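You operate a simulated robot arm through the tools that you are given. There is no shell and no other tool. Be economical: measure what you need, move in short steps, check, and stop when the job is done.

You are at the controls of a simulated two-armed robot. One attempt, no reset.

TASK
Fetch the blue spool and set it on the steel tray. Take the cap off the bottle and lay it down on the long white table top. Take the small label reel on the steel plate top and put it away on the top reel rack shelf. Put one of the green tape rolls from the second wall shelf rack shelf from the bottom on the third wall shelf rack shelf from the bottom. Put one of the grey tabs from the second wall shelf rack shelf from the bottom in the ochre small bin. Take the blue tab from the second wall shelf rack shelf from the bottom and leave it on top of the grey block. Take the blue-ended block and leave it on the third wall shelf rack shelf from the bottom. Take the ochre tape roll on the grey table top and put it away on the third tool rack shelf from the bottom. Take the blue tape roll from the grey table top and put it on the cream bench top. Fetch the white tub and set it on the brown board. Put the oil bottle on the steel plate top. Put the small numbered carton on the packing bench top away on the large brown carton top. The order is free. Set down upright: oil bottle, small numbered carton.

It is judged by the outcome, as a careful person would: the job done as asked, and still so three seconds after it is handed in. It fails if anything else is knocked over, pushed out of place, dropped, spilled or broken. A push-on lid holds only when it is set on centred and level and pressed home; a screw cap is set on level and turned clockwise until tight.

THE ROBOT
Two 7-joint arms with two-finger parallel grippers on one trunk, on a base that drives. Base frame: it is fixed to the floor where the robot stands at the start and does not move with it; the origin is under the middle of the robot, x ahead of it, y to its left, z up. Lengths are in mm, angles in degrees, forces in N, time in s.
The left shoulder is at the start at [70, 163, 1395], the right one opposite. With the tool pointing down near the work surface each hand reaches from about 100 to 320 mm from the robot's upright axis, wherever it stands, measured 20 degrees to its own side. Places, roughly: blue spool (5x5x3 cm) [800, 100, 1300]; blue tab (5x3x2 cm) [-6200, 500, 700]; blue tape roll (7x7x3 cm) [-4300, -1700, 800]; blue-ended block (4x9x4 cm) [-6200, 1300, 300]; bottle [-1250, -1250, 750]; brown board (29x20x3 cm) [-1300, -1400, 800]; cream bench top [-6300, 1400, 900]; green tape roll (7x7x3 cm) [-6300, 0, 700]; grey block (5x5x5 cm) [-6200, 1400, 900]; grey tab (5x3x2 cm) [-6300, 500, 700]; large brown carton top [-800, -100, 500]; ochre small bin [-6250, -2000, 250]; ochre tape roll (7x7x3 cm) [-4600, -1700, 800]; oil bottle [-1000, -3500, 1000]; small label reel [-3000, -1750, 1000]; small numbered carton [250, -3750, 1000]; steel plate top [-2900, -1600, 900]; steel tray (22x13x2 cm) [700, 300, 600]; third tool rack shelf [800, 600, 900]; third wall shelf rack shelf [-6400, 300, 1000]; top reel rack shelf [-1800, -3800, 1000]; white tub (15x12x9 cm) [-4300, 100, 1000]. Payload 3.43 kg a hand.
The TCP of each hand is the grasp point between the finger pads, 34 mm short of the fingertips. In the tool frame z runs along the fingers and y along their closing line. Largest opening 128 mm; finger width 24, thickness 12; the body of the gripper, 48 by 130 mm, starts 96 mm behind the TCP.
Orientation is told as [roll, pitch, yaw] about the base's x, y, z axes, in that order, counted from this pose: with the fingers straight down and closing along the base's y, the tool's x points along the base's -x, its y along +y and its z along -z.

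THE INTERFACE
- The arms move only by the tool apply_moves. It takes "left_steps", "right_steps" or both (then of equal length, played together; a hand with none holds still); each is text: rows parted by semicolons, each of 7 numbers parted by spaces: the turn, a rotation vector about the tool's x, y, z in units of 60 degrees (1.0 is 60 degrees), then the shift along the tool's x, y, z in units of 150 mm (1.0 is 150 mm), then the closure, from 0 (fully open) to 1 (shut). In form: ax ay az tx ty tz grip; .... A call has 1 to 12 rows; each row is the pose to reach, as a shift and turn from the pose commanded when the call began, along the tool's axes at that moment. A call with a number of a shift or a turn outside -1 to 1 is refused whole. Rows are played at 5 a second. More than 50 mm and 8.6 degrees between two rows, or a gripper value outside its range, and nothing of the call is played. A pose out of reach is approached as far as the arm can. The call stops where the force on the tool passes 40 N (or 10 N more than at its start, if that is more) or the arm is blocked; 0.2 s more then pass. Each finger travels about 153 mm/s and halts on what it meets, pressing with about 21 N; the grip force reading is that of the motor and also rises with nothing between the fingers. The clock runs only during rows and for 0.2 s after the last one: add rows that repeat a pose to give the fingers time. It gives the time, the measured TCP pose, the force on the tool (base axes), the opening and the grip force at its end, in the units of the frame above (readings bear some noise), with the torque about the TCP (base axes, N m) and any sound that the robot's microphone picked up, and new pictures: "show" is both (left out), scene, wrist or none (wrist: the cameras of the hands that moved).
- Cameras (640 x 400 px; columns grow to the right, rows downward): "scene" is now at [140.4, 3.1, 1603.2]; the picture's right is [0.03, -1.00, 0.00], its down [-0.79, -0.03, -0.62] and it looks along [0.62, 0.02, -0.79] (base axes); focal length 214 px, centre (320, 200). "left" rides on the left gripper at [76, 11, -160] in its tool frame; the picture's right is [-0.15, 0.99, 0.00], its down [-0.88, -0.13, -0.46] and it looks along [-0.45, -0.07, 0.89] (tool axes); focal length 234 px, centre (320, 200). "right" rides on the right gripper at [76, -11, -160] in its tool frame; the picture's right is [0.15, 0.99, 0.00], its down [-0.88, 0.13, -0.46] and it looks along [-0.45, 0.07, 0.89] (tool axes); focal length 234 px, centre (320, 200).
- raise_lower(by): slides the trunk up (or, below 0, down) by that many mm; the arms and the scene camera ride with it, the base frame stays. It gives what a move gives, with no picture.
- roll_base(legs): drives the robot by 1 to 6 legs, each [ahead, left, turn to the left] in mm, mm and degrees, along the robot's own axes; the way and the turn of a leg run together, so that a leg with both is an arc; at most 1500 mm and 180 degrees a leg. The arms and the cameras ride along, it lands a little off, and it stops where it bumps. It gives what a move gives, and a new picture of the scene camera.
- aim_head(pan, tilt): turns the head with the scene camera to pan (to the left, within 86 degrees either way) and tilt (down, from -29 to 69), counted from straight ahead of the robot. It gives what a move gives, and a new picture of the scene camera.
- measure_at(camera, pixels): for up to 12 pixels [column, row] of the newest picture of that camera ("zoom" is the newest enlarged one), the place [x, y, z] in the base frame of the surface seen there, good to about 3 mm, but the place of the scene camera against the robot may be out by one fixed shift of up to 25 mm in any direction. The clock stands still meanwhile.
- close_up(camera, box): a new picture of the part [left, top, right, bottom] of that camera's present view, enlarged. The clock stands still meanwhile.
- finish_job(): hands the job in; it is judged then, once.

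Work in short steps. Measure before you move; look again where a grasp or a placing could have gone wrong, and mend it. You have 371 turns and 360 pictures in all, those below and enlarged ones among them. Open the grippers and draw the arms clear of the work before you hand the job in, unless the task says otherwise; then end with one line.

The tools are called after ">>>" as name(argument=value, ...) on one line, values as JSON. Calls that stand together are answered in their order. apply_moves: Moves the arms, as the interface text tells. Its arguments: {"type":"object","properties":{"left_steps":{"type":"string"},"right_steps":{"type":"string"},"show":{"type":"string","enum":["both","scene","wrist","none"]}},"required":[]} The other tools are called the same way: raise_lower (by) slides the trunk up or down; roll_base (legs) drives the base; aim_head (pan, tilt) turns the head that bears the scene camera; measure_at (camera, pixels) gives the place of the surface under pixels of a picture; close_up (camera, box) takes an enlarged picture of a part of a camera's view; finish_job () hands the job in.

At the start:

```text
time_s: 0.0
left_tcp_pos: [471.8, 542.1, 1551.7]
left_ee_rot: [0.1, 0.1, 0.0]
left_wrist_force: [0.0, -0.2, -1.0]
left_wrist_torque: [0.03, 0.0, 0.01]
left_gripper_width: 127.8
left_finger_force: 0.1
right_tcp_pos: [358.4, 40.9, 1559.4]
right_ee_rot: [-0.1, 0.0, -0.1]
right_wrist_force: [-0.7, 0.0, -0.3]
right_wrist_torque: [-0.01, 0.0, 0.02]
right_gripper_width: 128.2
right_finger_force: 0.0
trunk travel left (down, up): [-875.0, 65.0]
robot x, y, heading: [-4.4, -2.4, -0.2]
head pan, tilt: [2.0, 51.9]
```

scene: 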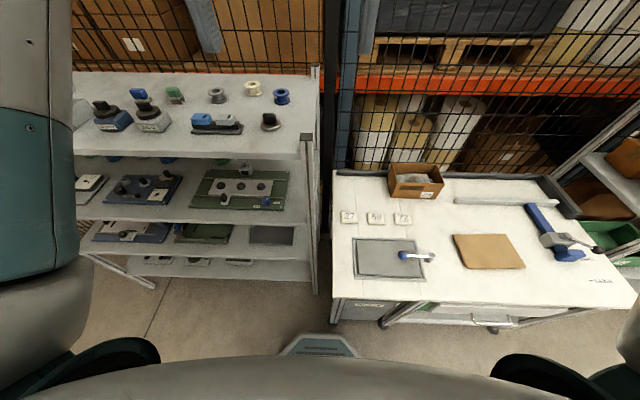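
right: 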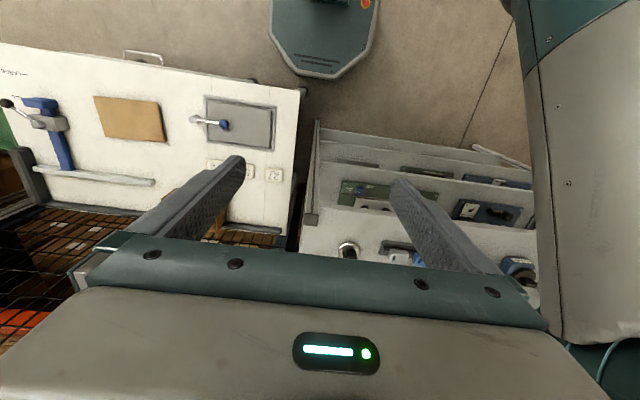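
left: 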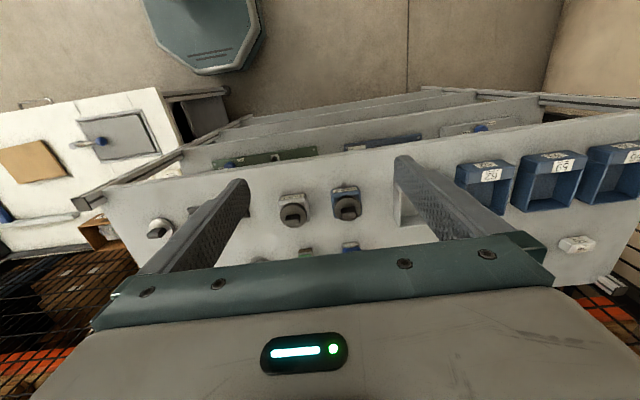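

The scene shows the tool rack ahead-left with the blue spool at about (281,97) and a grey tray-like thing at (270,235). I measure these and the shelves.

>>> measure_at(camera="scene", pixels=[[281, 94], [281, 103], [253, 87], [270, 235], [250, 228], [290, 240], [300, 150], [280, 215], [160, 135], [240, 190], [250, 262], [268, 118]])

>>> close_up(camera="scene", box=[70, 60, 340, 290])

```text
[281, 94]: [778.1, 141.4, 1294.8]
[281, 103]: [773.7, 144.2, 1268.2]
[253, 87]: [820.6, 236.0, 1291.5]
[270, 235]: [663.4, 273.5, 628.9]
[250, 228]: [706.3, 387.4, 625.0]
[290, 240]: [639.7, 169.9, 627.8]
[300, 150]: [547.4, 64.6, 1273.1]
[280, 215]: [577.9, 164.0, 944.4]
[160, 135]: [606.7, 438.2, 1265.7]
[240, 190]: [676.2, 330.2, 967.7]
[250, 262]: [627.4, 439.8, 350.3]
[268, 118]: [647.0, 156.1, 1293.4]
```

```text
1.74 times, centred on (205, 175) of scene
```

zoom: 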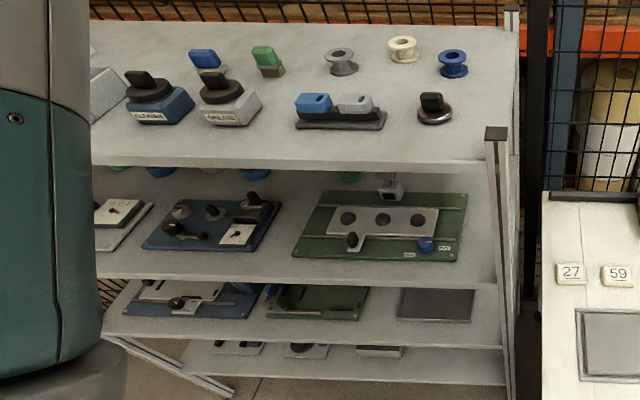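

The top shelf is about z 1266, third about 945, second about 615 with the tray at x 663, y 273. I measure the base front edge and the rack's leading edges, to know how close I can drive.

>>> measure_at(camera="scene", pixels=[[320, 336], [320, 350], [285, 352], [312, 240], [150, 288], [200, 158], [160, 218], [150, 252], [60, 315], [100, 375], [253, 245], [296, 245]])

>>> aim_head(pan=80, tilt=25)

>>> aim_head(pan=-80, tilt=25)

```text
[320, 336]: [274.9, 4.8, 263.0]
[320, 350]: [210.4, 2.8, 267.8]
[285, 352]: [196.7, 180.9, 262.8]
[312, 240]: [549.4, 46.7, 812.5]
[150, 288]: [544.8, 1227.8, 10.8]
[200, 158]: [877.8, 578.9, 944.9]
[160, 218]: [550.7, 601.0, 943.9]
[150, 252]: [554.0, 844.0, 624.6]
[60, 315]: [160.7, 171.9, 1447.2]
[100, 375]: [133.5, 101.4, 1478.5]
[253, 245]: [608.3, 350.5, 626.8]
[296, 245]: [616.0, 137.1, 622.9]
```

```text
time_s: 1.5
left_tcp_pos: [471.6, 542.7, 1551.7]
left_ee_rot: [0.0, 0.0, -0.1]
left_wrist_force: [-0.7, 0.7, 1.0]
left_wrist_torque: [-0.05, 0.02, 0.02]
left_gripper_width: 127.6
left_finger_force: 0.0
right_tcp_pos: [359.5, 40.2, 1559.4]
right_ee_rot: [-0.1, 0.0, 0.0]
right_wrist_force: [0.3, 0.0, -0.5]
right_wrist_torque: [-0.01, 0.02, 0.0]
right_gripper_width: 127.9
right_finger_force: 0.0
trunk travel left (down, up): [-875.0, 65.0]
robot x, y, heading: [-0.8, -4.2, -0.1]
head pan, tilt: [80.0, 25.0]
```

scene: 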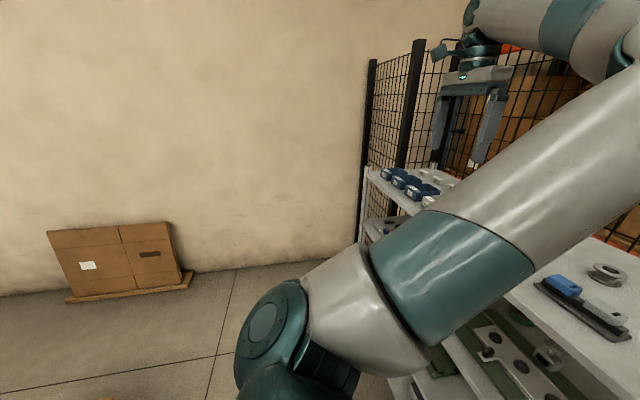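

```text
time_s: 4.0
left_tcp_pos: [470.9, 542.1, 1552.0]
left_ee_rot: [0.0, -0.1, 0.0]
left_wrist_force: [0.6, 0.4, 0.4]
left_wrist_torque: [0.0, 0.0, -0.01]
left_gripper_width: 127.7
left_finger_force: 0.0
right_tcp_pos: [358.8, 41.7, 1559.2]
right_ee_rot: [-0.1, -0.1, -0.1]
right_wrist_force: [0.6, -0.6, -0.6]
right_wrist_torque: [0.01, 0.0, 0.0]
right_gripper_width: 128.0
right_finger_force: 0.1
trunk travel left (down, up): [-875.0, 65.0]
robot x, y, heading: [2.6, 0.4, 0.1]
head pan, tilt: [-80.0, 25.0]
```

scene: 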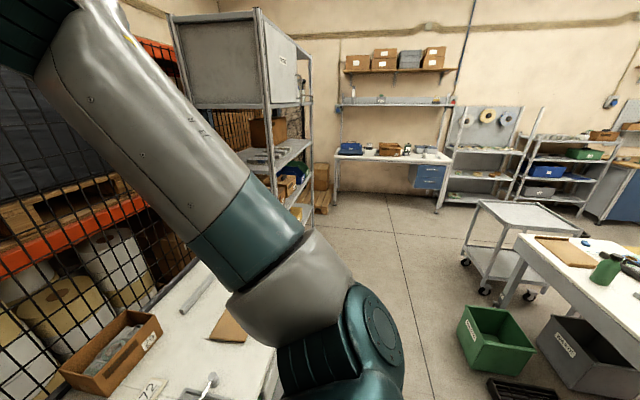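

The base front is about 275 ahead of its centre and the rack edge at x≈545. I drive 150 ahead and 100 left, so that the right hand lines up with the spool, and pitch the right hand 45° forward.

>>> roll_base(legs=[[150, 100, 0]])

>>> apply_moves(right_steps="0 -0.125 0 0 0 0 0; 0 -0.25 0 0 0 0 0; 0 -0.375 0 0 0 0 0; 0 -0.5 0 0 0 0 0; 0 -0.625 0 0 0 0 0; 0 -0.75 0 0 0 0 0; 0 -0.75 0 0 0 0 0", show="wrist")

```text
time_s: 5.2
left_tcp_pos: [531.7, 602.7, 1560.8]
left_ee_rot: [0.8, -0.2, 0.5]
left_wrist_force: [-0.1, -2.2, 0.8]
left_wrist_torque: [0.21, -0.03, 0.0]
left_gripper_width: 128.3
left_finger_force: 0.1
right_tcp_pos: [424.3, 100.1, 1561.9]
right_ee_rot: [0.8, -0.3, 0.6]
right_wrist_force: [0.0, -2.6, -0.2]
right_wrist_torque: [0.23, -0.03, -0.02]
right_gripper_width: 128.1
right_finger_force: 0.1
trunk travel left (down, up): [-875.0, 65.0]
robot x, y, heading: [72.1, 74.7, 0.7]
head pan, tilt: [-80.0, 25.0]
stopped in leg 1: the robot was blocked; the commanded pose is now the measured one
```

scene: 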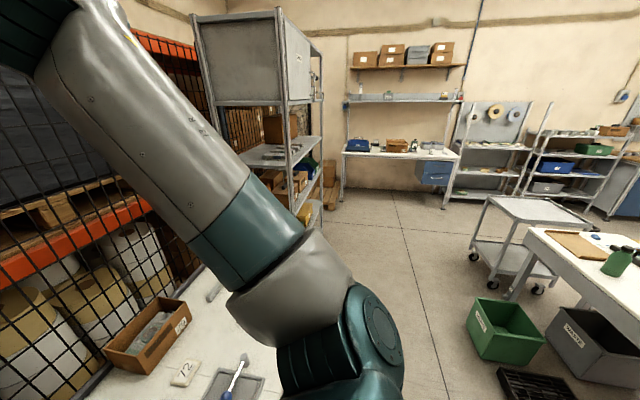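

```text
time_s: 6.8
left_tcp_pos: [540.9, 624.8, 1549.1]
left_ee_rot: [-0.1, 0.0, 0.6]
left_wrist_force: [-0.4, 0.0, -0.1]
left_wrist_torque: [-0.05, 0.06, -0.02]
left_gripper_width: 127.8
left_finger_force: 0.0
right_tcp_pos: [433.6, 121.3, 1558.5]
right_ee_rot: [-0.1, -45.1, 0.9]
right_wrist_force: [-0.5, -0.1, 0.0]
right_wrist_torque: [-0.01, 0.0, 0.0]
right_gripper_width: 128.0
right_finger_force: 0.1
trunk travel left (down, up): [-875.0, 65.0]
robot x, y, heading: [75.9, 78.0, 0.9]
head pan, tilt: [-80.0, 25.0]
```

right: 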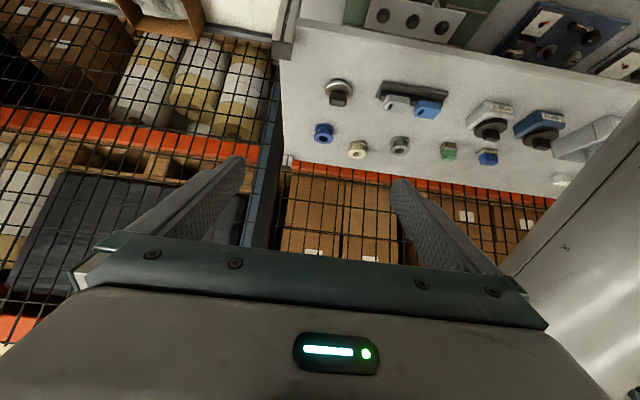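

The base bumped, probably against the bench to the right. I measure the spool in the wrist picture (324,132) and look down with the head to see the bench.

>>> measure_at(camera="right", pixels=[[324, 128], [324, 140], [358, 148], [340, 92], [426, 108], [500, 88]])

>>> aim_head(pan=0, tilt=60)

```text
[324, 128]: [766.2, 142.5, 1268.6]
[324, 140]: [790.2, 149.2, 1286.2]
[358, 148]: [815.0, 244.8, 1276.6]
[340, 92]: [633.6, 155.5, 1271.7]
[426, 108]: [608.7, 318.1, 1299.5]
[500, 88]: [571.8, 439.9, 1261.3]
```

```text
time_s: 8.3
left_tcp_pos: [539.5, 622.5, 1551.4]
left_ee_rot: [-0.1, 0.0, 0.6]
left_wrist_force: [-0.3, 0.9, -0.8]
left_wrist_torque: [-0.02, 0.0, 0.0]
left_gripper_width: 127.9
left_finger_force: 0.1
right_tcp_pos: [431.7, 120.4, 1558.1]
right_ee_rot: [0.0, -45.0, 0.7]
right_wrist_force: [-0.6, -0.1, -0.9]
right_wrist_torque: [-0.01, -0.02, -0.02]
right_gripper_width: 127.9
right_finger_force: 0.1
trunk travel left (down, up): [-875.0, 65.0]
robot x, y, heading: [72.3, 75.9, 0.8]
head pan, tilt: [0.0, 60.0]
```

scene: 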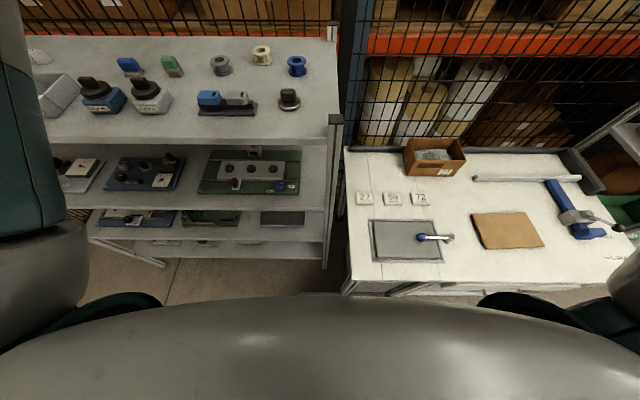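

>>> measure_at(camera="scene", pixels=[[347, 277], [352, 284], [346, 150], [600, 275]])

>>> roll_base(legs=[[-20, 0, 0], [0, 250, 0], [130, 0, 0]])

```text
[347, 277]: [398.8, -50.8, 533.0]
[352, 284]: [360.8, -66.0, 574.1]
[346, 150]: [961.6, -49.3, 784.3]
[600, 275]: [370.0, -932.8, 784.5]
```

```text
time_s: 11.4
left_tcp_pos: [638.8, 876.4, 1551.7]
left_ee_rot: [-0.1, -0.1, 0.8]
left_wrist_force: [0.1, 0.5, 0.1]
left_wrist_torque: [0.01, -0.04, -0.04]
left_gripper_width: 128.0
left_finger_force: 0.0
right_tcp_pos: [532.2, 374.1, 1561.1]
right_ee_rot: [-0.1, -45.3, 1.0]
right_wrist_force: [0.5, 0.7, -0.1]
right_wrist_torque: [0.0, -0.04, -0.03]
right_gripper_width: 127.9
right_finger_force: 0.0
trunk travel left (down, up): [-875.0, 65.0]
robot x, y, heading: [178.4, 328.2, 1.0]
head pan, tilt: [0.0, 60.0]
```

scene: 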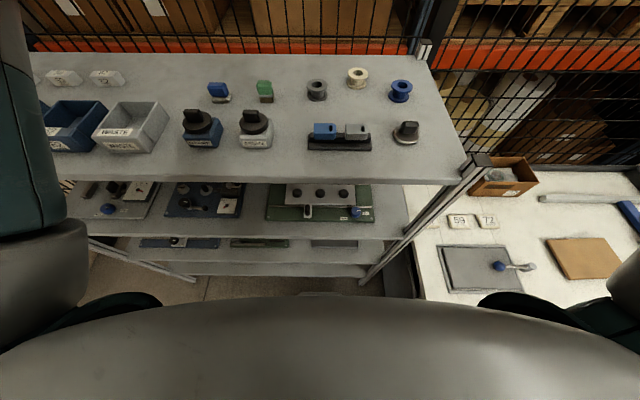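

The robot stands at (178, 328). I move the right hand 150 mm along −y and 150 mm along the tool towards the spool (now at (400,91) in the scene).

>>> apply_moves(right_steps="0 0 0 0 -0.2 0.2 0; 0 0 0 0 -0.4 0.4 0; 0 0 0 0 -0.6 0.6 0; 0 0 0 0 -0.8 0.8 0; 0 0 0 0 -1 1 0; 0 0 0 0 -1 1 0", show="wrist")

```text
time_s: 12.8
left_tcp_pos: [641.7, 876.1, 1551.8]
left_ee_rot: [-0.2, 0.0, 0.8]
left_wrist_force: [0.1, 0.0, 0.1]
left_wrist_torque: [-0.04, 0.0, 0.03]
left_gripper_width: 127.9
left_finger_force: 0.1
right_tcp_pos: [644.4, 225.1, 1456.0]
right_ee_rot: [-0.1, -45.3, 1.1]
right_wrist_force: [-0.3, 0.3, -0.4]
right_wrist_torque: [-0.03, -0.03, -0.03]
right_gripper_width: 128.0
right_finger_force: 0.1
trunk travel left (down, up): [-875.0, 65.0]
robot x, y, heading: [181.3, 323.4, 0.7]
head pan, tilt: [0.0, 60.0]
```

right: 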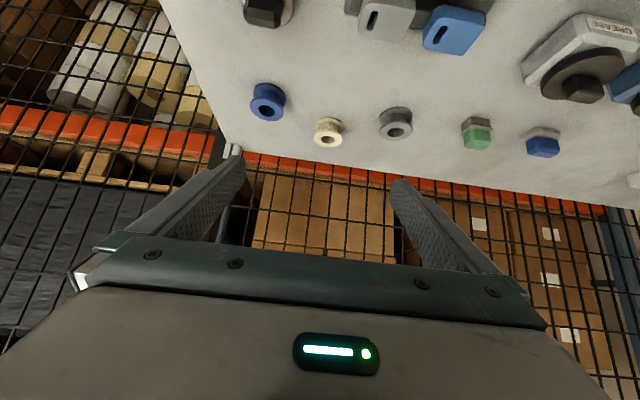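

>>> measure_at(camera="right", pixels=[[267, 116], [254, 108], [283, 108], [267, 100], [268, 84], [330, 143], [240, 100]])

>>> close_up(camera="right", box=[220, 60, 320, 140])

```text
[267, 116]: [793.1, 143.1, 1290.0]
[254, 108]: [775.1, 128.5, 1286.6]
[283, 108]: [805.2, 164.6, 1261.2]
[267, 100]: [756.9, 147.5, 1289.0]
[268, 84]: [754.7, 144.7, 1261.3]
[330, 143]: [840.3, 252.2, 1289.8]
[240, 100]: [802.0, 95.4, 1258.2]
```

```text
5.00 times, centred on (270, 100) of right
```

zoom: 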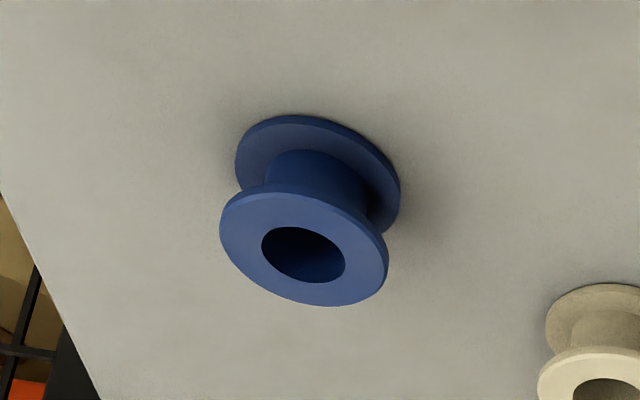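

Spool centre ≈ (779,145), shelf 1260, top 1290. I shift sideways and closer, narrowing the opening so as to clear the cream spool at y≈250.

>>> apply_moves(right_steps="0 0 0 0.05 -0.2 0.15 0.35; 0 0 0 0.1 -0.4 0.3 0.35; 0 0 0 0.2 -0.55 0.5 0.35; 0 0 0 0.2 -0.55 0.7 0.35; 0 0 0 0.2 -0.55 0.7 0.35", show="wrist")

```text
time_s: 14.0
left_tcp_pos: [642.9, 874.4, 1551.0]
left_ee_rot: [-0.1, 0.0, 0.8]
left_wrist_force: [-0.7, 0.9, 0.5]
left_wrist_torque: [-0.04, -0.02, 0.03]
left_gripper_width: 127.8
left_finger_force: 0.2
right_tcp_pos: [699.8, 141.7, 1356.7]
right_ee_rot: [0.1, -45.1, 0.9]
right_wrist_force: [0.2, -0.2, 0.0]
right_wrist_torque: [0.01, 0.03, -0.01]
right_gripper_width: 82.8
right_finger_force: 0.0
right hand out of reach, approached as far as the arm can: row 3
trunk travel left (down, up): [-875.0, 65.0]
robot x, y, heading: [178.8, 325.1, 0.7]
head pan, tilt: [0.0, 60.0]
```

right: 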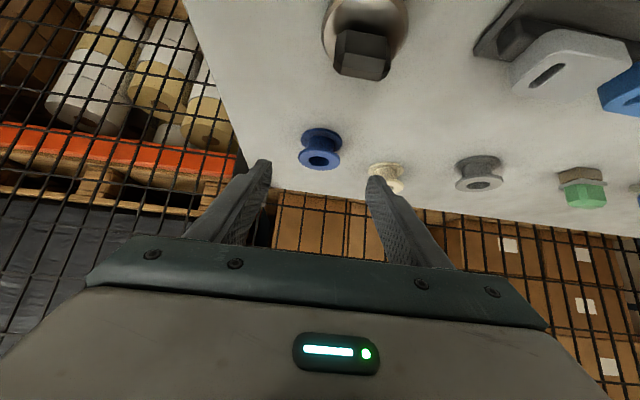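

I continue 83 mm along the tool to straddle the spool.

>>> apply_moves(right_steps="0 0 0 0 0.02 0.2 0.35; 0 0 0 0 0.02 0.4 0.35; 0 0 0 0 0.02 0.55 0.35; 0 0 0 0 0.02 0.55 0.35", show="wrist")

```text
time_s: 15.0
left_tcp_pos: [642.8, 875.6, 1550.5]
left_ee_rot: [0.0, 0.0, 0.8]
left_wrist_force: [-0.2, -0.2, -0.1]
left_wrist_torque: [0.01, -0.02, 0.01]
left_gripper_width: 128.0
left_finger_force: 0.0
right_tcp_pos: [758.1, 147.3, 1299.3]
right_ee_rot: [0.1, -45.0, 0.8]
right_wrist_force: [0.2, 0.6, 0.3]
right_wrist_torque: [0.0, -0.01, 0.02]
right_gripper_width: 82.9
right_finger_force: 0.1
trunk travel left (down, up): [-875.0, 65.0]
robot x, y, heading: [178.3, 325.7, 1.0]
head pan, tilt: [0.0, 60.0]
```

right: 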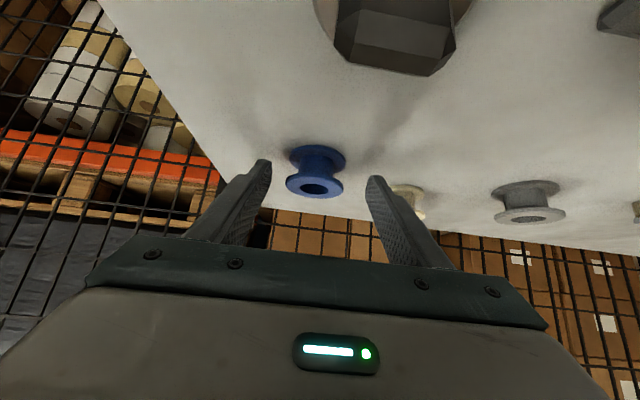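

The spool sits between the fingertips. I advance 4 mm and close, then lift.

>>> apply_moves(right_steps="0 0 0 0 -0.01 0.03 0.35; 0 0 0 0 -0.01 0.03 0.6; 0 0 0 0 -0.01 0.03 0.8; 0 0 0 0 -0.01 0.03 0.8; 0 0 0 -0.1 -0.01 -0.07 0.8; 0 0 0 -0.2 -0.01 -0.17 0.8; 0 0 0 -0.2 -0.01 -0.17 0.8", show="wrist")

```text
time_s: 16.6
left_tcp_pos: [642.5, 875.0, 1549.6]
left_ee_rot: [0.1, 0.0, 0.7]
left_wrist_force: [0.5, -0.3, -1.0]
left_wrist_torque: [0.0, -0.02, -0.01]
left_gripper_width: 127.9
left_finger_force: 0.0
right_tcp_pos: [762.3, 144.3, 1339.1]
right_ee_rot: [0.0, -45.0, 0.9]
right_wrist_force: [-0.1, 0.0, 0.5]
right_wrist_torque: [-0.03, 0.01, 0.0]
right_gripper_width: 25.6
right_finger_force: 0.0
trunk travel left (down, up): [-875.0, 65.0]
robot x, y, heading: [184.1, 323.3, 0.8]
head pan, tilt: [0.0, 60.0]
```

right: 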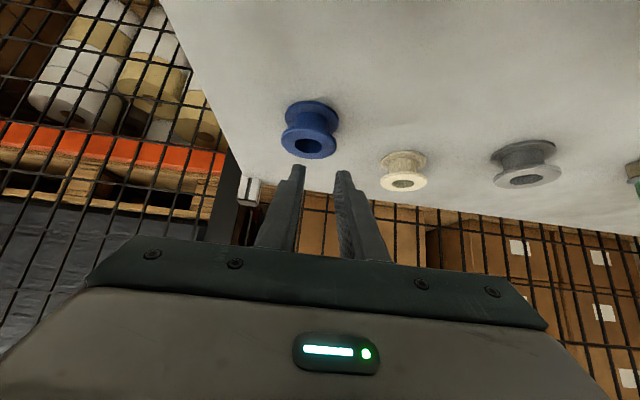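

The fingers closed to the commanded 25.6 mm with nothing between them. I measure the spool again.

>>> measure_at(camera="right", pixels=[[308, 153], [287, 140], [335, 148], [306, 135], [310, 103], [320, 112], [298, 168], [342, 174]])

```text
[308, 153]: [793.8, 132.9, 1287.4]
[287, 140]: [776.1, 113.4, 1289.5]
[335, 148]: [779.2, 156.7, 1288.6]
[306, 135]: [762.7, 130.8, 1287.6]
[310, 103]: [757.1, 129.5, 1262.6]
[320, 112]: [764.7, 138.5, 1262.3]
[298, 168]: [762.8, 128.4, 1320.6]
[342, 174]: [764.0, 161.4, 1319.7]
```

The spool stands upright at (779,134), pushed 10 mm sideways. I'll reopen, go 13 mm deeper (TCP x≈774) so the flange is well inside the pads, then close more fully.

>>> apply_moves(right_steps="0 0 0 0 -0.07 0 0.35; 0 0 0 0 -0.07 0 0.35; 0 0 0 0.08 -0.07 0.14 0.35; 0 0 0 0.147 -0.07 0.26 0.35; 0 0 0 0.147 -0.07 0.26 0.35", show="wrist")

```text
time_s: 17.8
left_tcp_pos: [641.3, 875.7, 1550.9]
left_ee_rot: [0.0, 0.1, 0.8]
left_wrist_force: [-1.3, -0.5, -0.3]
left_wrist_torque: [-0.01, 0.01, -0.01]
left_gripper_width: 127.9
left_finger_force: 0.0
right_tcp_pos: [773.1, 135.1, 1295.5]
right_ee_rot: [-0.1, -45.3, 1.0]
right_wrist_force: [-0.7, 0.0, 0.7]
right_wrist_torque: [-0.03, -0.01, -0.02]
right_gripper_width: 83.2
right_finger_force: 0.1
trunk travel left (down, up): [-875.0, 65.0]
robot x, y, heading: [179.5, 327.7, 1.0]
head pan, tilt: [0.0, 60.0]
```

right: 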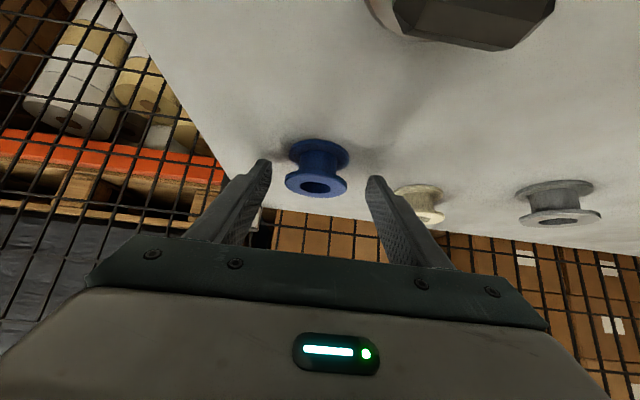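

Now the spool is deeper between the pads. I close and watch without lifting.

>>> apply_moves(right_steps="0 0 0 0 0 0 0.6; 0 0 0 0 0 0 0.8; 0 0 0 0 0 0 0.8", show="wrist")

```text
time_s: 18.6
left_tcp_pos: [642.8, 874.9, 1550.4]
left_ee_rot: [0.1, -0.1, 0.8]
left_wrist_force: [-0.2, 0.2, -0.1]
left_wrist_torque: [0.03, -0.02, -0.03]
left_gripper_width: 127.9
left_finger_force: 0.0
right_tcp_pos: [773.7, 134.7, 1296.0]
right_ee_rot: [0.1, -45.1, 0.9]
right_wrist_force: [0.0, -1.2, 0.4]
right_wrist_torque: [0.0, 0.0, -0.02]
right_gripper_width: 48.1
right_finger_force: 21.4
trunk travel left (down, up): [-875.0, 65.0]
robot x, y, heading: [178.3, 327.2, 0.8]
head pan, tilt: [0.0, 60.0]
```

right: 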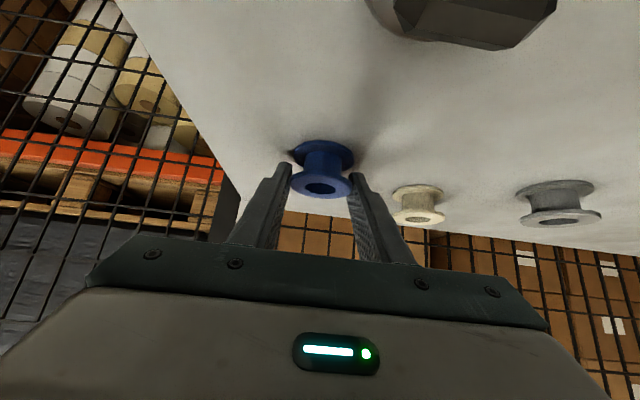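

Gripped (48 mm, 21 N). Lift 45 mm straight up and check.

>>> apply_moves(right_steps="0 0 0 -0.07 0 -0.07 0.9; 0 0 0 -0.14 0 -0.14 0.9; 0 0 0 -0.21 0 -0.21 0.9; 0 0 0 -0.21 0 -0.21 0.9", show="wrist")

```text
time_s: 19.6
left_tcp_pos: [642.7, 875.6, 1551.8]
left_ee_rot: [0.0, -0.1, 0.8]
left_wrist_force: [0.2, -0.2, 1.0]
left_wrist_torque: [0.01, -0.01, -0.01]
left_gripper_width: 127.6
left_finger_force: 0.1
right_tcp_pos: [772.7, 134.7, 1341.4]
right_ee_rot: [0.0, -45.1, 1.0]
right_wrist_force: [-0.1, 0.4, -0.2]
right_wrist_torque: [-0.01, -0.05, -0.01]
right_gripper_width: 47.8
right_finger_force: 20.9
trunk travel left (down, up): [-875.0, 65.0]
robot x, y, heading: [181.2, 326.0, 0.9]
head pan, tilt: [0.0, 60.0]
```

right: 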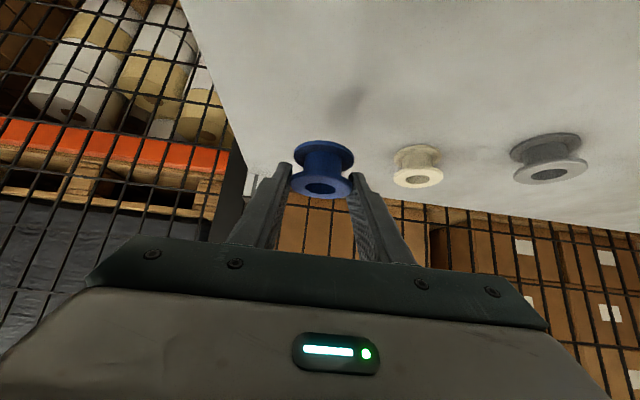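

The spool is held. I tuck the left hand 150 mm back, then back the base off 300 and lower the trunk.

>>> apply_moves(left_steps="0 0 0 0.3 0 0 0.5; 0 0 0 0.6 0 0 0.5; 0 0 0 0.9 0 0 0.5; 0 0 0 1 0 0 0.5", show="none")

>>> roll_base(legs=[[-300, 0, -1]])

>>> raise_lower(by=-640)

>>> aim_head(pan=-10, tilt=35)

```text
time_s: 20.6
left_tcp_pos: [491.8, 873.7, 1551.9]
left_ee_rot: [-0.1, -0.1, 0.9]
left_wrist_force: [0.5, 0.8, -0.1]
left_wrist_torque: [0.0, 0.02, 0.02]
left_gripper_width: 63.9
left_finger_force: 0.0
right_tcp_pos: [773.8, 135.4, 1340.7]
right_ee_rot: [0.0, -45.2, 0.9]
right_wrist_force: [-0.4, -1.2, 0.5]
right_wrist_torque: [0.0, 0.0, 0.02]
right_gripper_width: 48.4
right_finger_force: 21.0
trunk travel left (down, up): [-875.0, 65.0]
robot x, y, heading: [178.9, 328.8, 0.9]
head pan, tilt: [0.0, 60.0]
```

```text
time_s: 22.7
left_tcp_pos: [204.0, 864.7, 1550.4]
left_ee_rot: [0.0, 0.2, -0.3]
left_wrist_force: [0.2, 0.3, -0.4]
left_wrist_torque: [-0.01, 0.02, 0.02]
left_gripper_width: 64.2
left_finger_force: 0.0
right_tcp_pos: [468.9, 121.6, 1339.8]
right_ee_rot: [-0.1, -45.0, -0.1]
right_wrist_force: [0.0, -0.2, 0.2]
right_wrist_torque: [0.01, 0.0, 0.02]
right_gripper_width: 48.0
right_finger_force: 20.7
trunk travel left (down, up): [-875.0, 65.0]
robot x, y, heading: [-124.0, 322.6, -0.1]
head pan, tilt: [0.0, 60.0]
```

scene: 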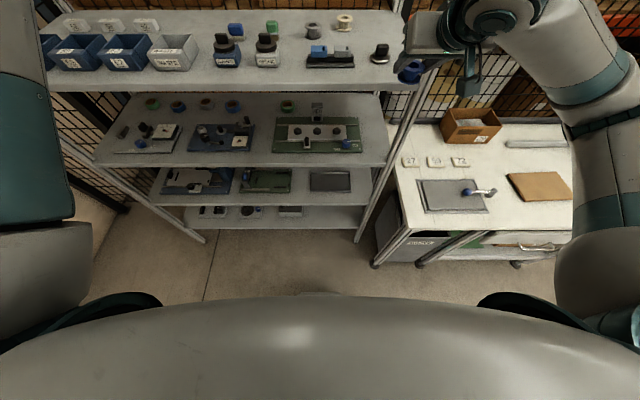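

```text
refused: -640 is not a number from -400 to 400
```

```text
time_s: 23.6
left_tcp_pos: [198.8, 864.5, 1552.2]
left_ee_rot: [0.1, 0.0, -0.3]
left_wrist_force: [0.2, -0.9, -0.3]
left_wrist_torque: [0.0, -0.02, 0.01]
left_gripper_width: 64.0
left_finger_force: 0.0
right_tcp_pos: [467.2, 122.2, 1340.8]
right_ee_rot: [0.0, -45.1, -0.1]
right_wrist_force: [-0.1, -0.7, -0.4]
right_wrist_torque: [0.01, 0.0, 0.02]
right_gripper_width: 48.3
right_finger_force: 21.3
trunk travel left (down, up): [-875.0, 65.0]
robot x, y, heading: [-126.6, 327.0, 0.3]
head pan, tilt: [-10.0, 35.0]
```

scene: 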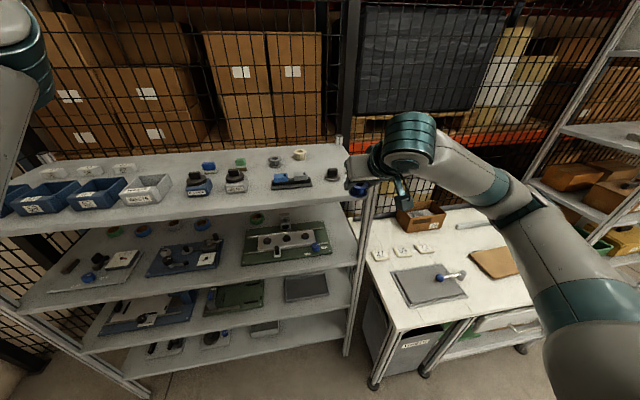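

I move 150 left (so the spool lines up with the tray at y≈273 and the elbow clears the bench), then lower 400 and 255.

>>> roll_base(legs=[[0, 150, 0]])

>>> raise_lower(by=-400)

>>> raise_lower(by=-240)

>>> apply_moves(right_steps="0 0 0 0 0 0 0.9", show="both")

```text
time_s: 24.9
left_tcp_pos: [202.0, 1012.1, 1553.4]
left_ee_rot: [0.2, 0.1, -0.4]
left_wrist_force: [0.4, 0.7, 0.0]
left_wrist_torque: [0.05, 0.05, 0.0]
left_gripper_width: 64.0
left_finger_force: 0.0
right_tcp_pos: [467.9, 268.9, 1339.7]
right_ee_rot: [0.2, -45.1, -0.4]
right_wrist_force: [0.2, -0.8, -0.6]
right_wrist_torque: [0.04, 0.0, 0.06]
right_gripper_width: 47.9
right_finger_force: 21.0
trunk travel left (down, up): [-875.0, 65.0]
robot x, y, heading: [-124.2, 474.1, -0.2]
head pan, tilt: [-10.0, 35.0]
```

scene: 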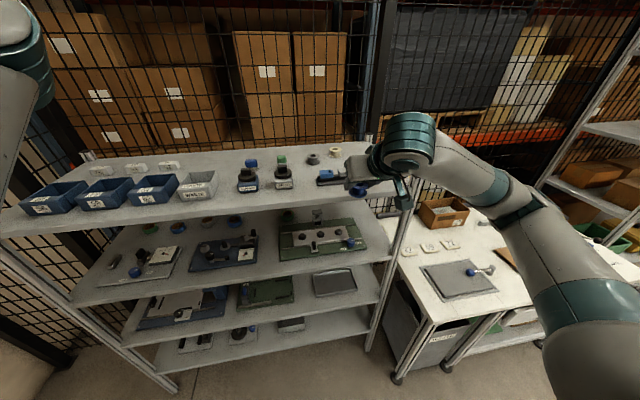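

```text
time_s: 28.8
left_tcp_pos: [201.3, 1014.1, 1151.4]
left_ee_rot: [0.0, 0.0, -0.4]
left_wrist_force: [-0.3, -0.1, -0.6]
left_wrist_torque: [0.01, 0.02, 0.02]
left_gripper_width: 64.0
left_finger_force: 0.1
right_tcp_pos: [468.5, 271.3, 941.3]
right_ee_rot: [-0.1, -45.1, -0.2]
right_wrist_force: [0.2, -0.3, -1.0]
right_wrist_torque: [0.01, -0.02, -0.02]
right_gripper_width: 48.4
right_finger_force: 21.0
trunk travel left (down, up): [-475.0, 465.0]
robot x, y, heading: [-124.6, 473.0, -0.3]
head pan, tilt: [-10.0, 35.0]
```

```text
time_s: 31.3
left_tcp_pos: [201.6, 1016.0, 911.0]
left_ee_rot: [0.0, 0.0, -0.3]
left_wrist_force: [-0.2, -0.4, -0.5]
left_wrist_torque: [0.02, 0.04, 0.0]
left_gripper_width: 64.1
left_finger_force: 0.1
right_tcp_pos: [468.5, 271.2, 700.7]
right_ee_rot: [0.0, -45.1, -0.2]
right_wrist_force: [1.0, -1.0, 0.4]
right_wrist_torque: [-0.01, 0.01, 0.01]
right_gripper_width: 48.2
right_finger_force: 20.9
trunk travel left (down, up): [-235.0, 705.0]
robot x, y, heading: [-123.5, 475.3, -0.4]
head pan, tilt: [-10.0, 35.0]
```

```text
time_s: 31.7
left_tcp_pos: [201.6, 1014.8, 913.0]
left_ee_rot: [0.1, -0.1, -0.4]
left_wrist_force: [-0.1, 0.5, 0.0]
left_wrist_torque: [0.01, 0.02, 0.01]
left_gripper_width: 63.9
left_finger_force: 0.0
right_tcp_pos: [468.4, 269.9, 700.4]
right_ee_rot: [0.0, -45.1, -0.2]
right_wrist_force: [-0.6, 0.1, 0.2]
right_wrist_torque: [-0.04, 0.01, -0.01]
right_gripper_width: 48.3
right_finger_force: 21.0
trunk travel left (down, up): [-235.0, 705.0]
robot x, y, heading: [-124.3, 473.4, -0.5]
head pan, tilt: [-10.0, 35.0]
```

scene: 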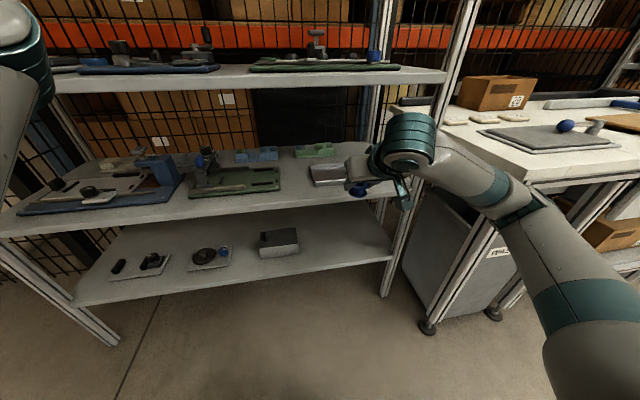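
right: 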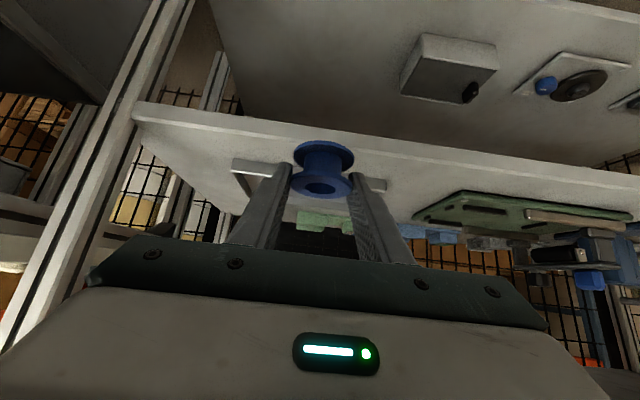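

I check where the elbow and forearm are versus the bench, and the tray height.

>>> measure_at(camera="scene", pixels=[[575, 240], [520, 200], [600, 350], [630, 280], [545, 340], [330, 168], [330, 180], [540, 160]])

>>> measure_at(camera="right", pixels=[[238, 166], [375, 186], [250, 175], [320, 230], [200, 120]])

```text
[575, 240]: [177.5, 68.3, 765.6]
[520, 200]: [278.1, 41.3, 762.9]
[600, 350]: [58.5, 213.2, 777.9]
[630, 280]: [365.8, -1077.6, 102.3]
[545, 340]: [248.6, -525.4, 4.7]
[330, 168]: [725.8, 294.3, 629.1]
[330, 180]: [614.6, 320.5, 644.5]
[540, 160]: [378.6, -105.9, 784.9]
```

```text
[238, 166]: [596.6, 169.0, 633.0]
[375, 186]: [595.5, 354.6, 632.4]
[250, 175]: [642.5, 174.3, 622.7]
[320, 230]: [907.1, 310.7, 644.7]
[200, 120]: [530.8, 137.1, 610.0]
```

The tray floor is z≈623, rim 633, y 169–355, x 596–726. I shift 35 left and 180 ahead, keeping the spool about 30 mm above the rim.

>>> roll_base(legs=[[0, 30, 0], [178, 0, 0]])

>>> apply_moves(right_steps="0 0 0 0 0 0 0.9", show="wrist")

```text
time_s: 33.1
left_tcp_pos: [252.2, 1049.2, 911.5]
left_ee_rot: [-0.4, -0.2, -1.3]
left_wrist_force: [0.0, 0.4, 0.2]
left_wrist_torque: [0.0, 0.06, 0.0]
left_gripper_width: 63.9
left_finger_force: 0.0
right_tcp_pos: [510.2, 298.0, 697.6]
right_ee_rot: [-0.6, -44.3, -1.1]
right_wrist_force: [-0.2, 0.7, -0.5]
right_wrist_torque: [-0.03, 0.0, 0.01]
right_gripper_width: 48.2
right_finger_force: 20.9
trunk travel left (down, up): [-235.0, 705.0]
robot x, y, heading: [-72.0, 510.0, -1.3]
head pan, tilt: [-10.0, 35.0]
stopped in leg 2: the robot was blocked; the commanded pose is now the measured one
```

scene: 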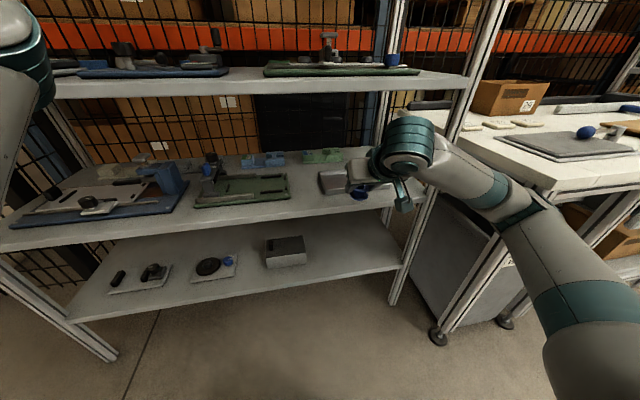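

```text
time_s: 33.5
left_tcp_pos: [252.4, 1051.2, 909.9]
left_ee_rot: [-0.5, -0.3, -1.2]
left_wrist_force: [-0.1, 0.0, -0.2]
left_wrist_torque: [0.01, 0.01, 0.0]
left_gripper_width: 63.9
left_finger_force: 0.1
right_tcp_pos: [509.9, 297.6, 696.9]
right_ee_rot: [-0.6, -44.3, -1.2]
right_wrist_force: [1.1, 0.5, 1.1]
right_wrist_torque: [-0.01, 0.04, 0.02]
right_gripper_width: 48.1
right_finger_force: 21.1
trunk travel left (down, up): [-235.0, 705.0]
robot x, y, heading: [-74.4, 508.1, -1.3]
head pan, tilt: [-10.0, 35.0]
```

right: 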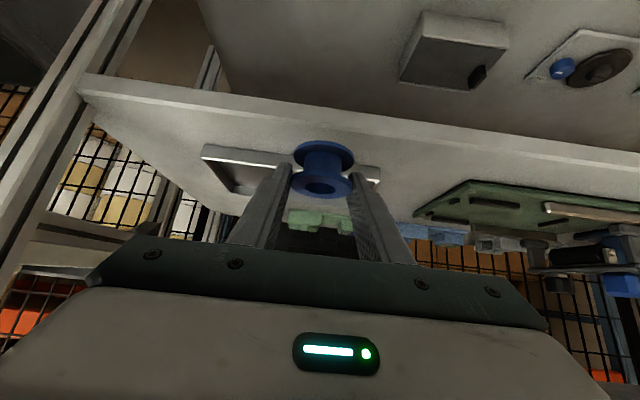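

Something on the right blocks (probably the forearm against the bench). I back up, move the robot 170 left and shift the hand right by the same amount so the elbow swings clear.

>>> roll_base(legs=[[-40, 0, 1], [0, 150, 0]])

>>> apply_moves(right_steps="0 0 0 0 -0.2 0 0.9; 0 0 0 0 -0.4 0 0.9; 0 0 0 0 -0.6 0 0.9; 0 0 0 0 -0.8 0 0.9; 0 0 0 0 -1 0 0.9; 0 0 0 0 -1 0 0.9", show="scene")

```text
time_s: 35.4
left_tcp_pos: [208.6, 1201.7, 909.4]
left_ee_rot: [0.0, 0.1, 0.0]
left_wrist_force: [0.3, -0.4, -0.2]
left_wrist_torque: [-0.03, -0.01, -0.01]
left_gripper_width: 64.1
left_finger_force: 0.1
right_tcp_pos: [478.4, 455.4, 691.3]
right_ee_rot: [0.0, -43.7, -0.5]
right_wrist_force: [-0.2, 0.0, 0.4]
right_wrist_torque: [-0.05, -0.01, -0.02]
right_gripper_width: 47.8
right_finger_force: 21.2
trunk travel left (down, up): [-235.0, 705.0]
robot x, y, heading: [-110.3, 664.9, -0.0]
head pan, tilt: [-10.0, 35.0]
```

scene: 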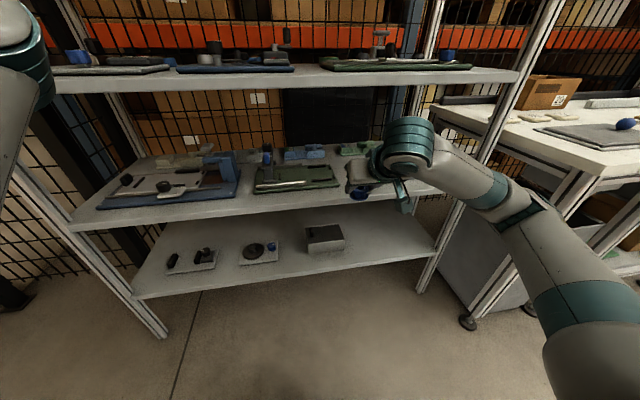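

```text
time_s: 36.8
left_tcp_pos: [208.9, 1201.9, 911.3]
left_ee_rot: [-0.1, 0.1, 0.0]
left_wrist_force: [-0.1, 0.1, -0.2]
left_wrist_torque: [-0.01, -0.02, 0.0]
left_gripper_width: 64.0
left_finger_force: 0.1
right_tcp_pos: [477.6, 303.9, 689.6]
right_ee_rot: [0.0, -43.8, -0.5]
right_wrist_force: [0.2, -0.7, 0.3]
right_wrist_torque: [0.0, 0.0, -0.02]
right_gripper_width: 48.0
right_finger_force: 21.0
trunk travel left (down, up): [-235.0, 705.0]
robot x, y, heading: [-116.2, 658.6, -0.2]
head pan, tilt: [-10.0, 35.0]
```

scene: 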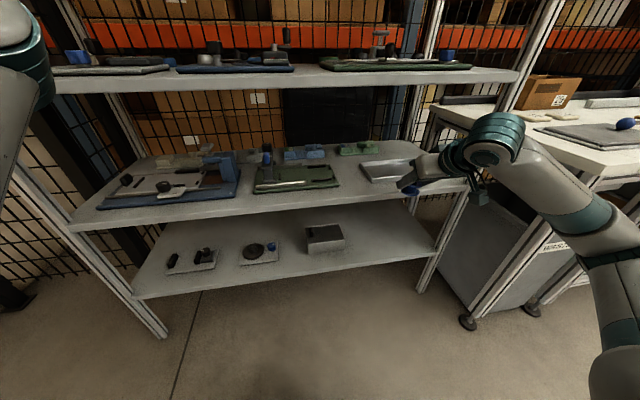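

>>> measure_at(camera="scene", pixels=[[520, 175], [560, 205], [600, 230], [620, 270], [620, 330], [600, 380], [490, 150], [410, 188]])

```text
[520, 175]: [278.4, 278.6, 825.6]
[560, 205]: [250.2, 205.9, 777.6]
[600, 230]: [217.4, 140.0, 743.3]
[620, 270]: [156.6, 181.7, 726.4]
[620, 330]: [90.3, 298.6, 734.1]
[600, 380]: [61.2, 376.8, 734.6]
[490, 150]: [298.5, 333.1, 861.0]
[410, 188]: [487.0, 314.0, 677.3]
```

The elbow is now at y≥~60, clear of the bench edge (−50). Drive ahead 172.

>>> roll_base(legs=[[172, 0, 0]])

>>> apply_moves(right_steps="0 0 0 0 0 0 0.9", show="wrist")

```text
time_s: 38.2
left_tcp_pos: [376.0, 1201.9, 914.6]
left_ee_rot: [-0.2, -0.1, -0.1]
left_wrist_force: [-0.1, 0.2, -0.4]
left_wrist_torque: [0.0, 0.05, -0.01]
left_gripper_width: 63.9
left_finger_force: 0.0
right_tcp_pos: [645.8, 303.9, 692.8]
right_ee_rot: [0.1, -44.0, -0.5]
right_wrist_force: [-0.2, -1.0, 0.5]
right_wrist_torque: [0.03, -0.01, 0.0]
right_gripper_width: 48.1
right_finger_force: 21.3
trunk travel left (down, up): [-235.0, 705.0]
robot x, y, heading: [56.7, 659.6, -0.1]
head pan, tilt: [-10.0, 35.0]
```

scene: 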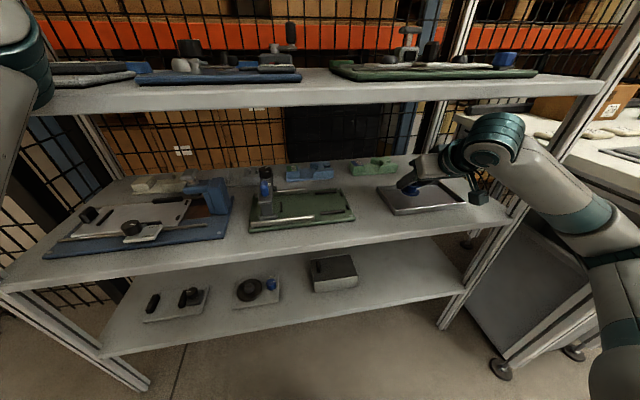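

```text
time_s: 38.6
left_tcp_pos: [376.0, 1201.6, 913.4]
left_ee_rot: [-0.1, -0.3, -0.1]
left_wrist_force: [-0.4, 0.3, 0.6]
left_wrist_torque: [-0.02, 0.03, -0.03]
left_gripper_width: 64.0
left_finger_force: 0.1
right_tcp_pos: [646.1, 303.1, 689.5]
right_ee_rot: [0.1, -44.0, -0.6]
right_wrist_force: [-0.4, 0.5, -0.3]
right_wrist_torque: [0.01, -0.03, 0.0]
right_gripper_width: 48.2
right_finger_force: 21.1
trunk travel left (down, up): [-235.0, 705.0]
robot x, y, heading: [58.0, 659.6, 0.1]
head pan, tilt: [-10.0, 35.0]
```

right: 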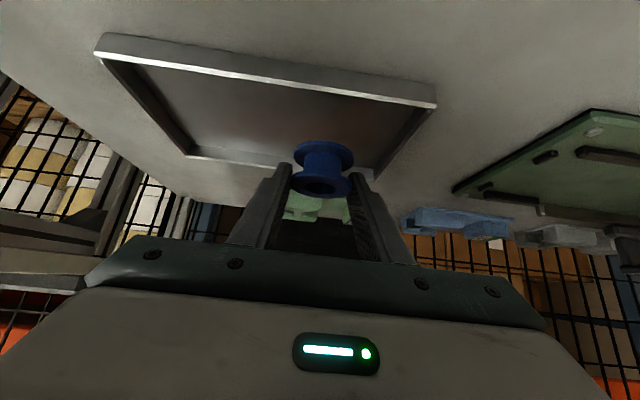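

>>> measure_at(camera="right", pixels=[[270, 110], [340, 125], [300, 70], [400, 100], [200, 150]])

>>> apply_moves(right_steps="0 0 0 0 -0.17 0 0.9; 0 0 0 0.06 -0.17 0.065 0.9; 0 0 0 0.11 -0.17 0.115 0.9; 0 0 0 0.11 -0.17 0.115 0.9", show="wrist")

```text
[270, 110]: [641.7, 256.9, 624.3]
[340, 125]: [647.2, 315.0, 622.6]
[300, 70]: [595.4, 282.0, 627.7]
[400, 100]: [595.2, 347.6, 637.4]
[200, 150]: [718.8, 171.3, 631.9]
```

```text
time_s: 39.6
left_tcp_pos: [375.8, 1202.4, 913.3]
left_ee_rot: [-0.1, -0.3, 0.0]
left_wrist_force: [-0.3, -0.3, 0.2]
left_wrist_torque: [0.01, 0.01, 0.02]
left_gripper_width: 63.7
left_finger_force: 0.1
right_tcp_pos: [646.2, 278.9, 667.6]
right_ee_rot: [0.1, -44.1, -0.5]
right_wrist_force: [-0.3, 0.0, 0.4]
right_wrist_torque: [0.01, -0.03, -0.01]
right_gripper_width: 48.3
right_finger_force: 21.1
trunk travel left (down, up): [-235.0, 705.0]
robot x, y, heading: [55.8, 658.2, -0.0]
head pan, tilt: [-10.0, 35.0]
```

right: 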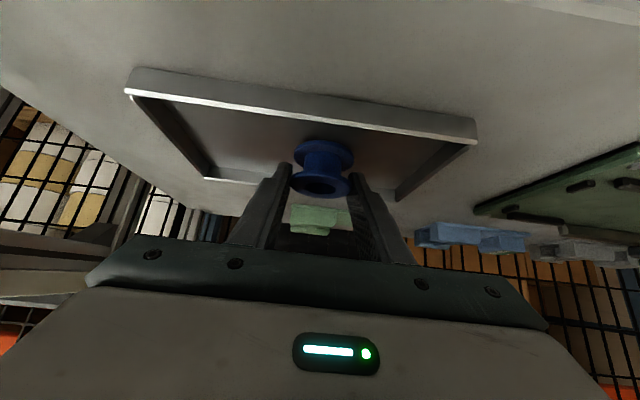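

I lower 9 mm more to the tray floor, then open.

>>> apply_moves(right_steps="0 0 0 0.021 0 0.022 0.9; 0 0 0 0.041 0 0.044 0.9; 0 0 0 0.041 0 0.044 0.9; 0 0 0 0.041 0 0.044 0.45; 0 0 0 0.041 0 0.044 0.4; 0 0 0 0.041 0 0.044 0.4", show="wrist")

```text
time_s: 41.0
left_tcp_pos: [376.6, 1202.3, 913.6]
left_ee_rot: [-0.1, -0.4, -0.1]
left_wrist_force: [0.5, 0.1, -0.5]
left_wrist_torque: [-0.03, 0.0, 0.01]
left_gripper_width: 63.9
left_finger_force: 0.0
right_tcp_pos: [646.1, 277.6, 658.7]
right_ee_rot: [0.0, -44.1, -0.6]
right_wrist_force: [0.3, -0.2, 0.6]
right_wrist_torque: [-0.01, -0.02, -0.02]
right_gripper_width: 76.6
right_finger_force: 0.1
trunk travel left (down, up): [-235.0, 705.0]
robot x, y, heading: [58.5, 655.4, 0.0]
head pan, tilt: [-10.0, 35.0]
```

right: 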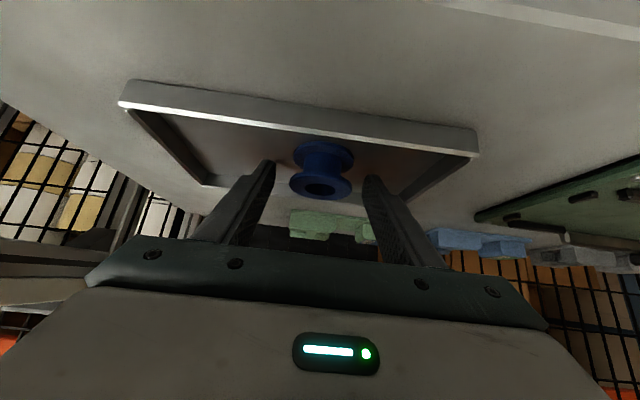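

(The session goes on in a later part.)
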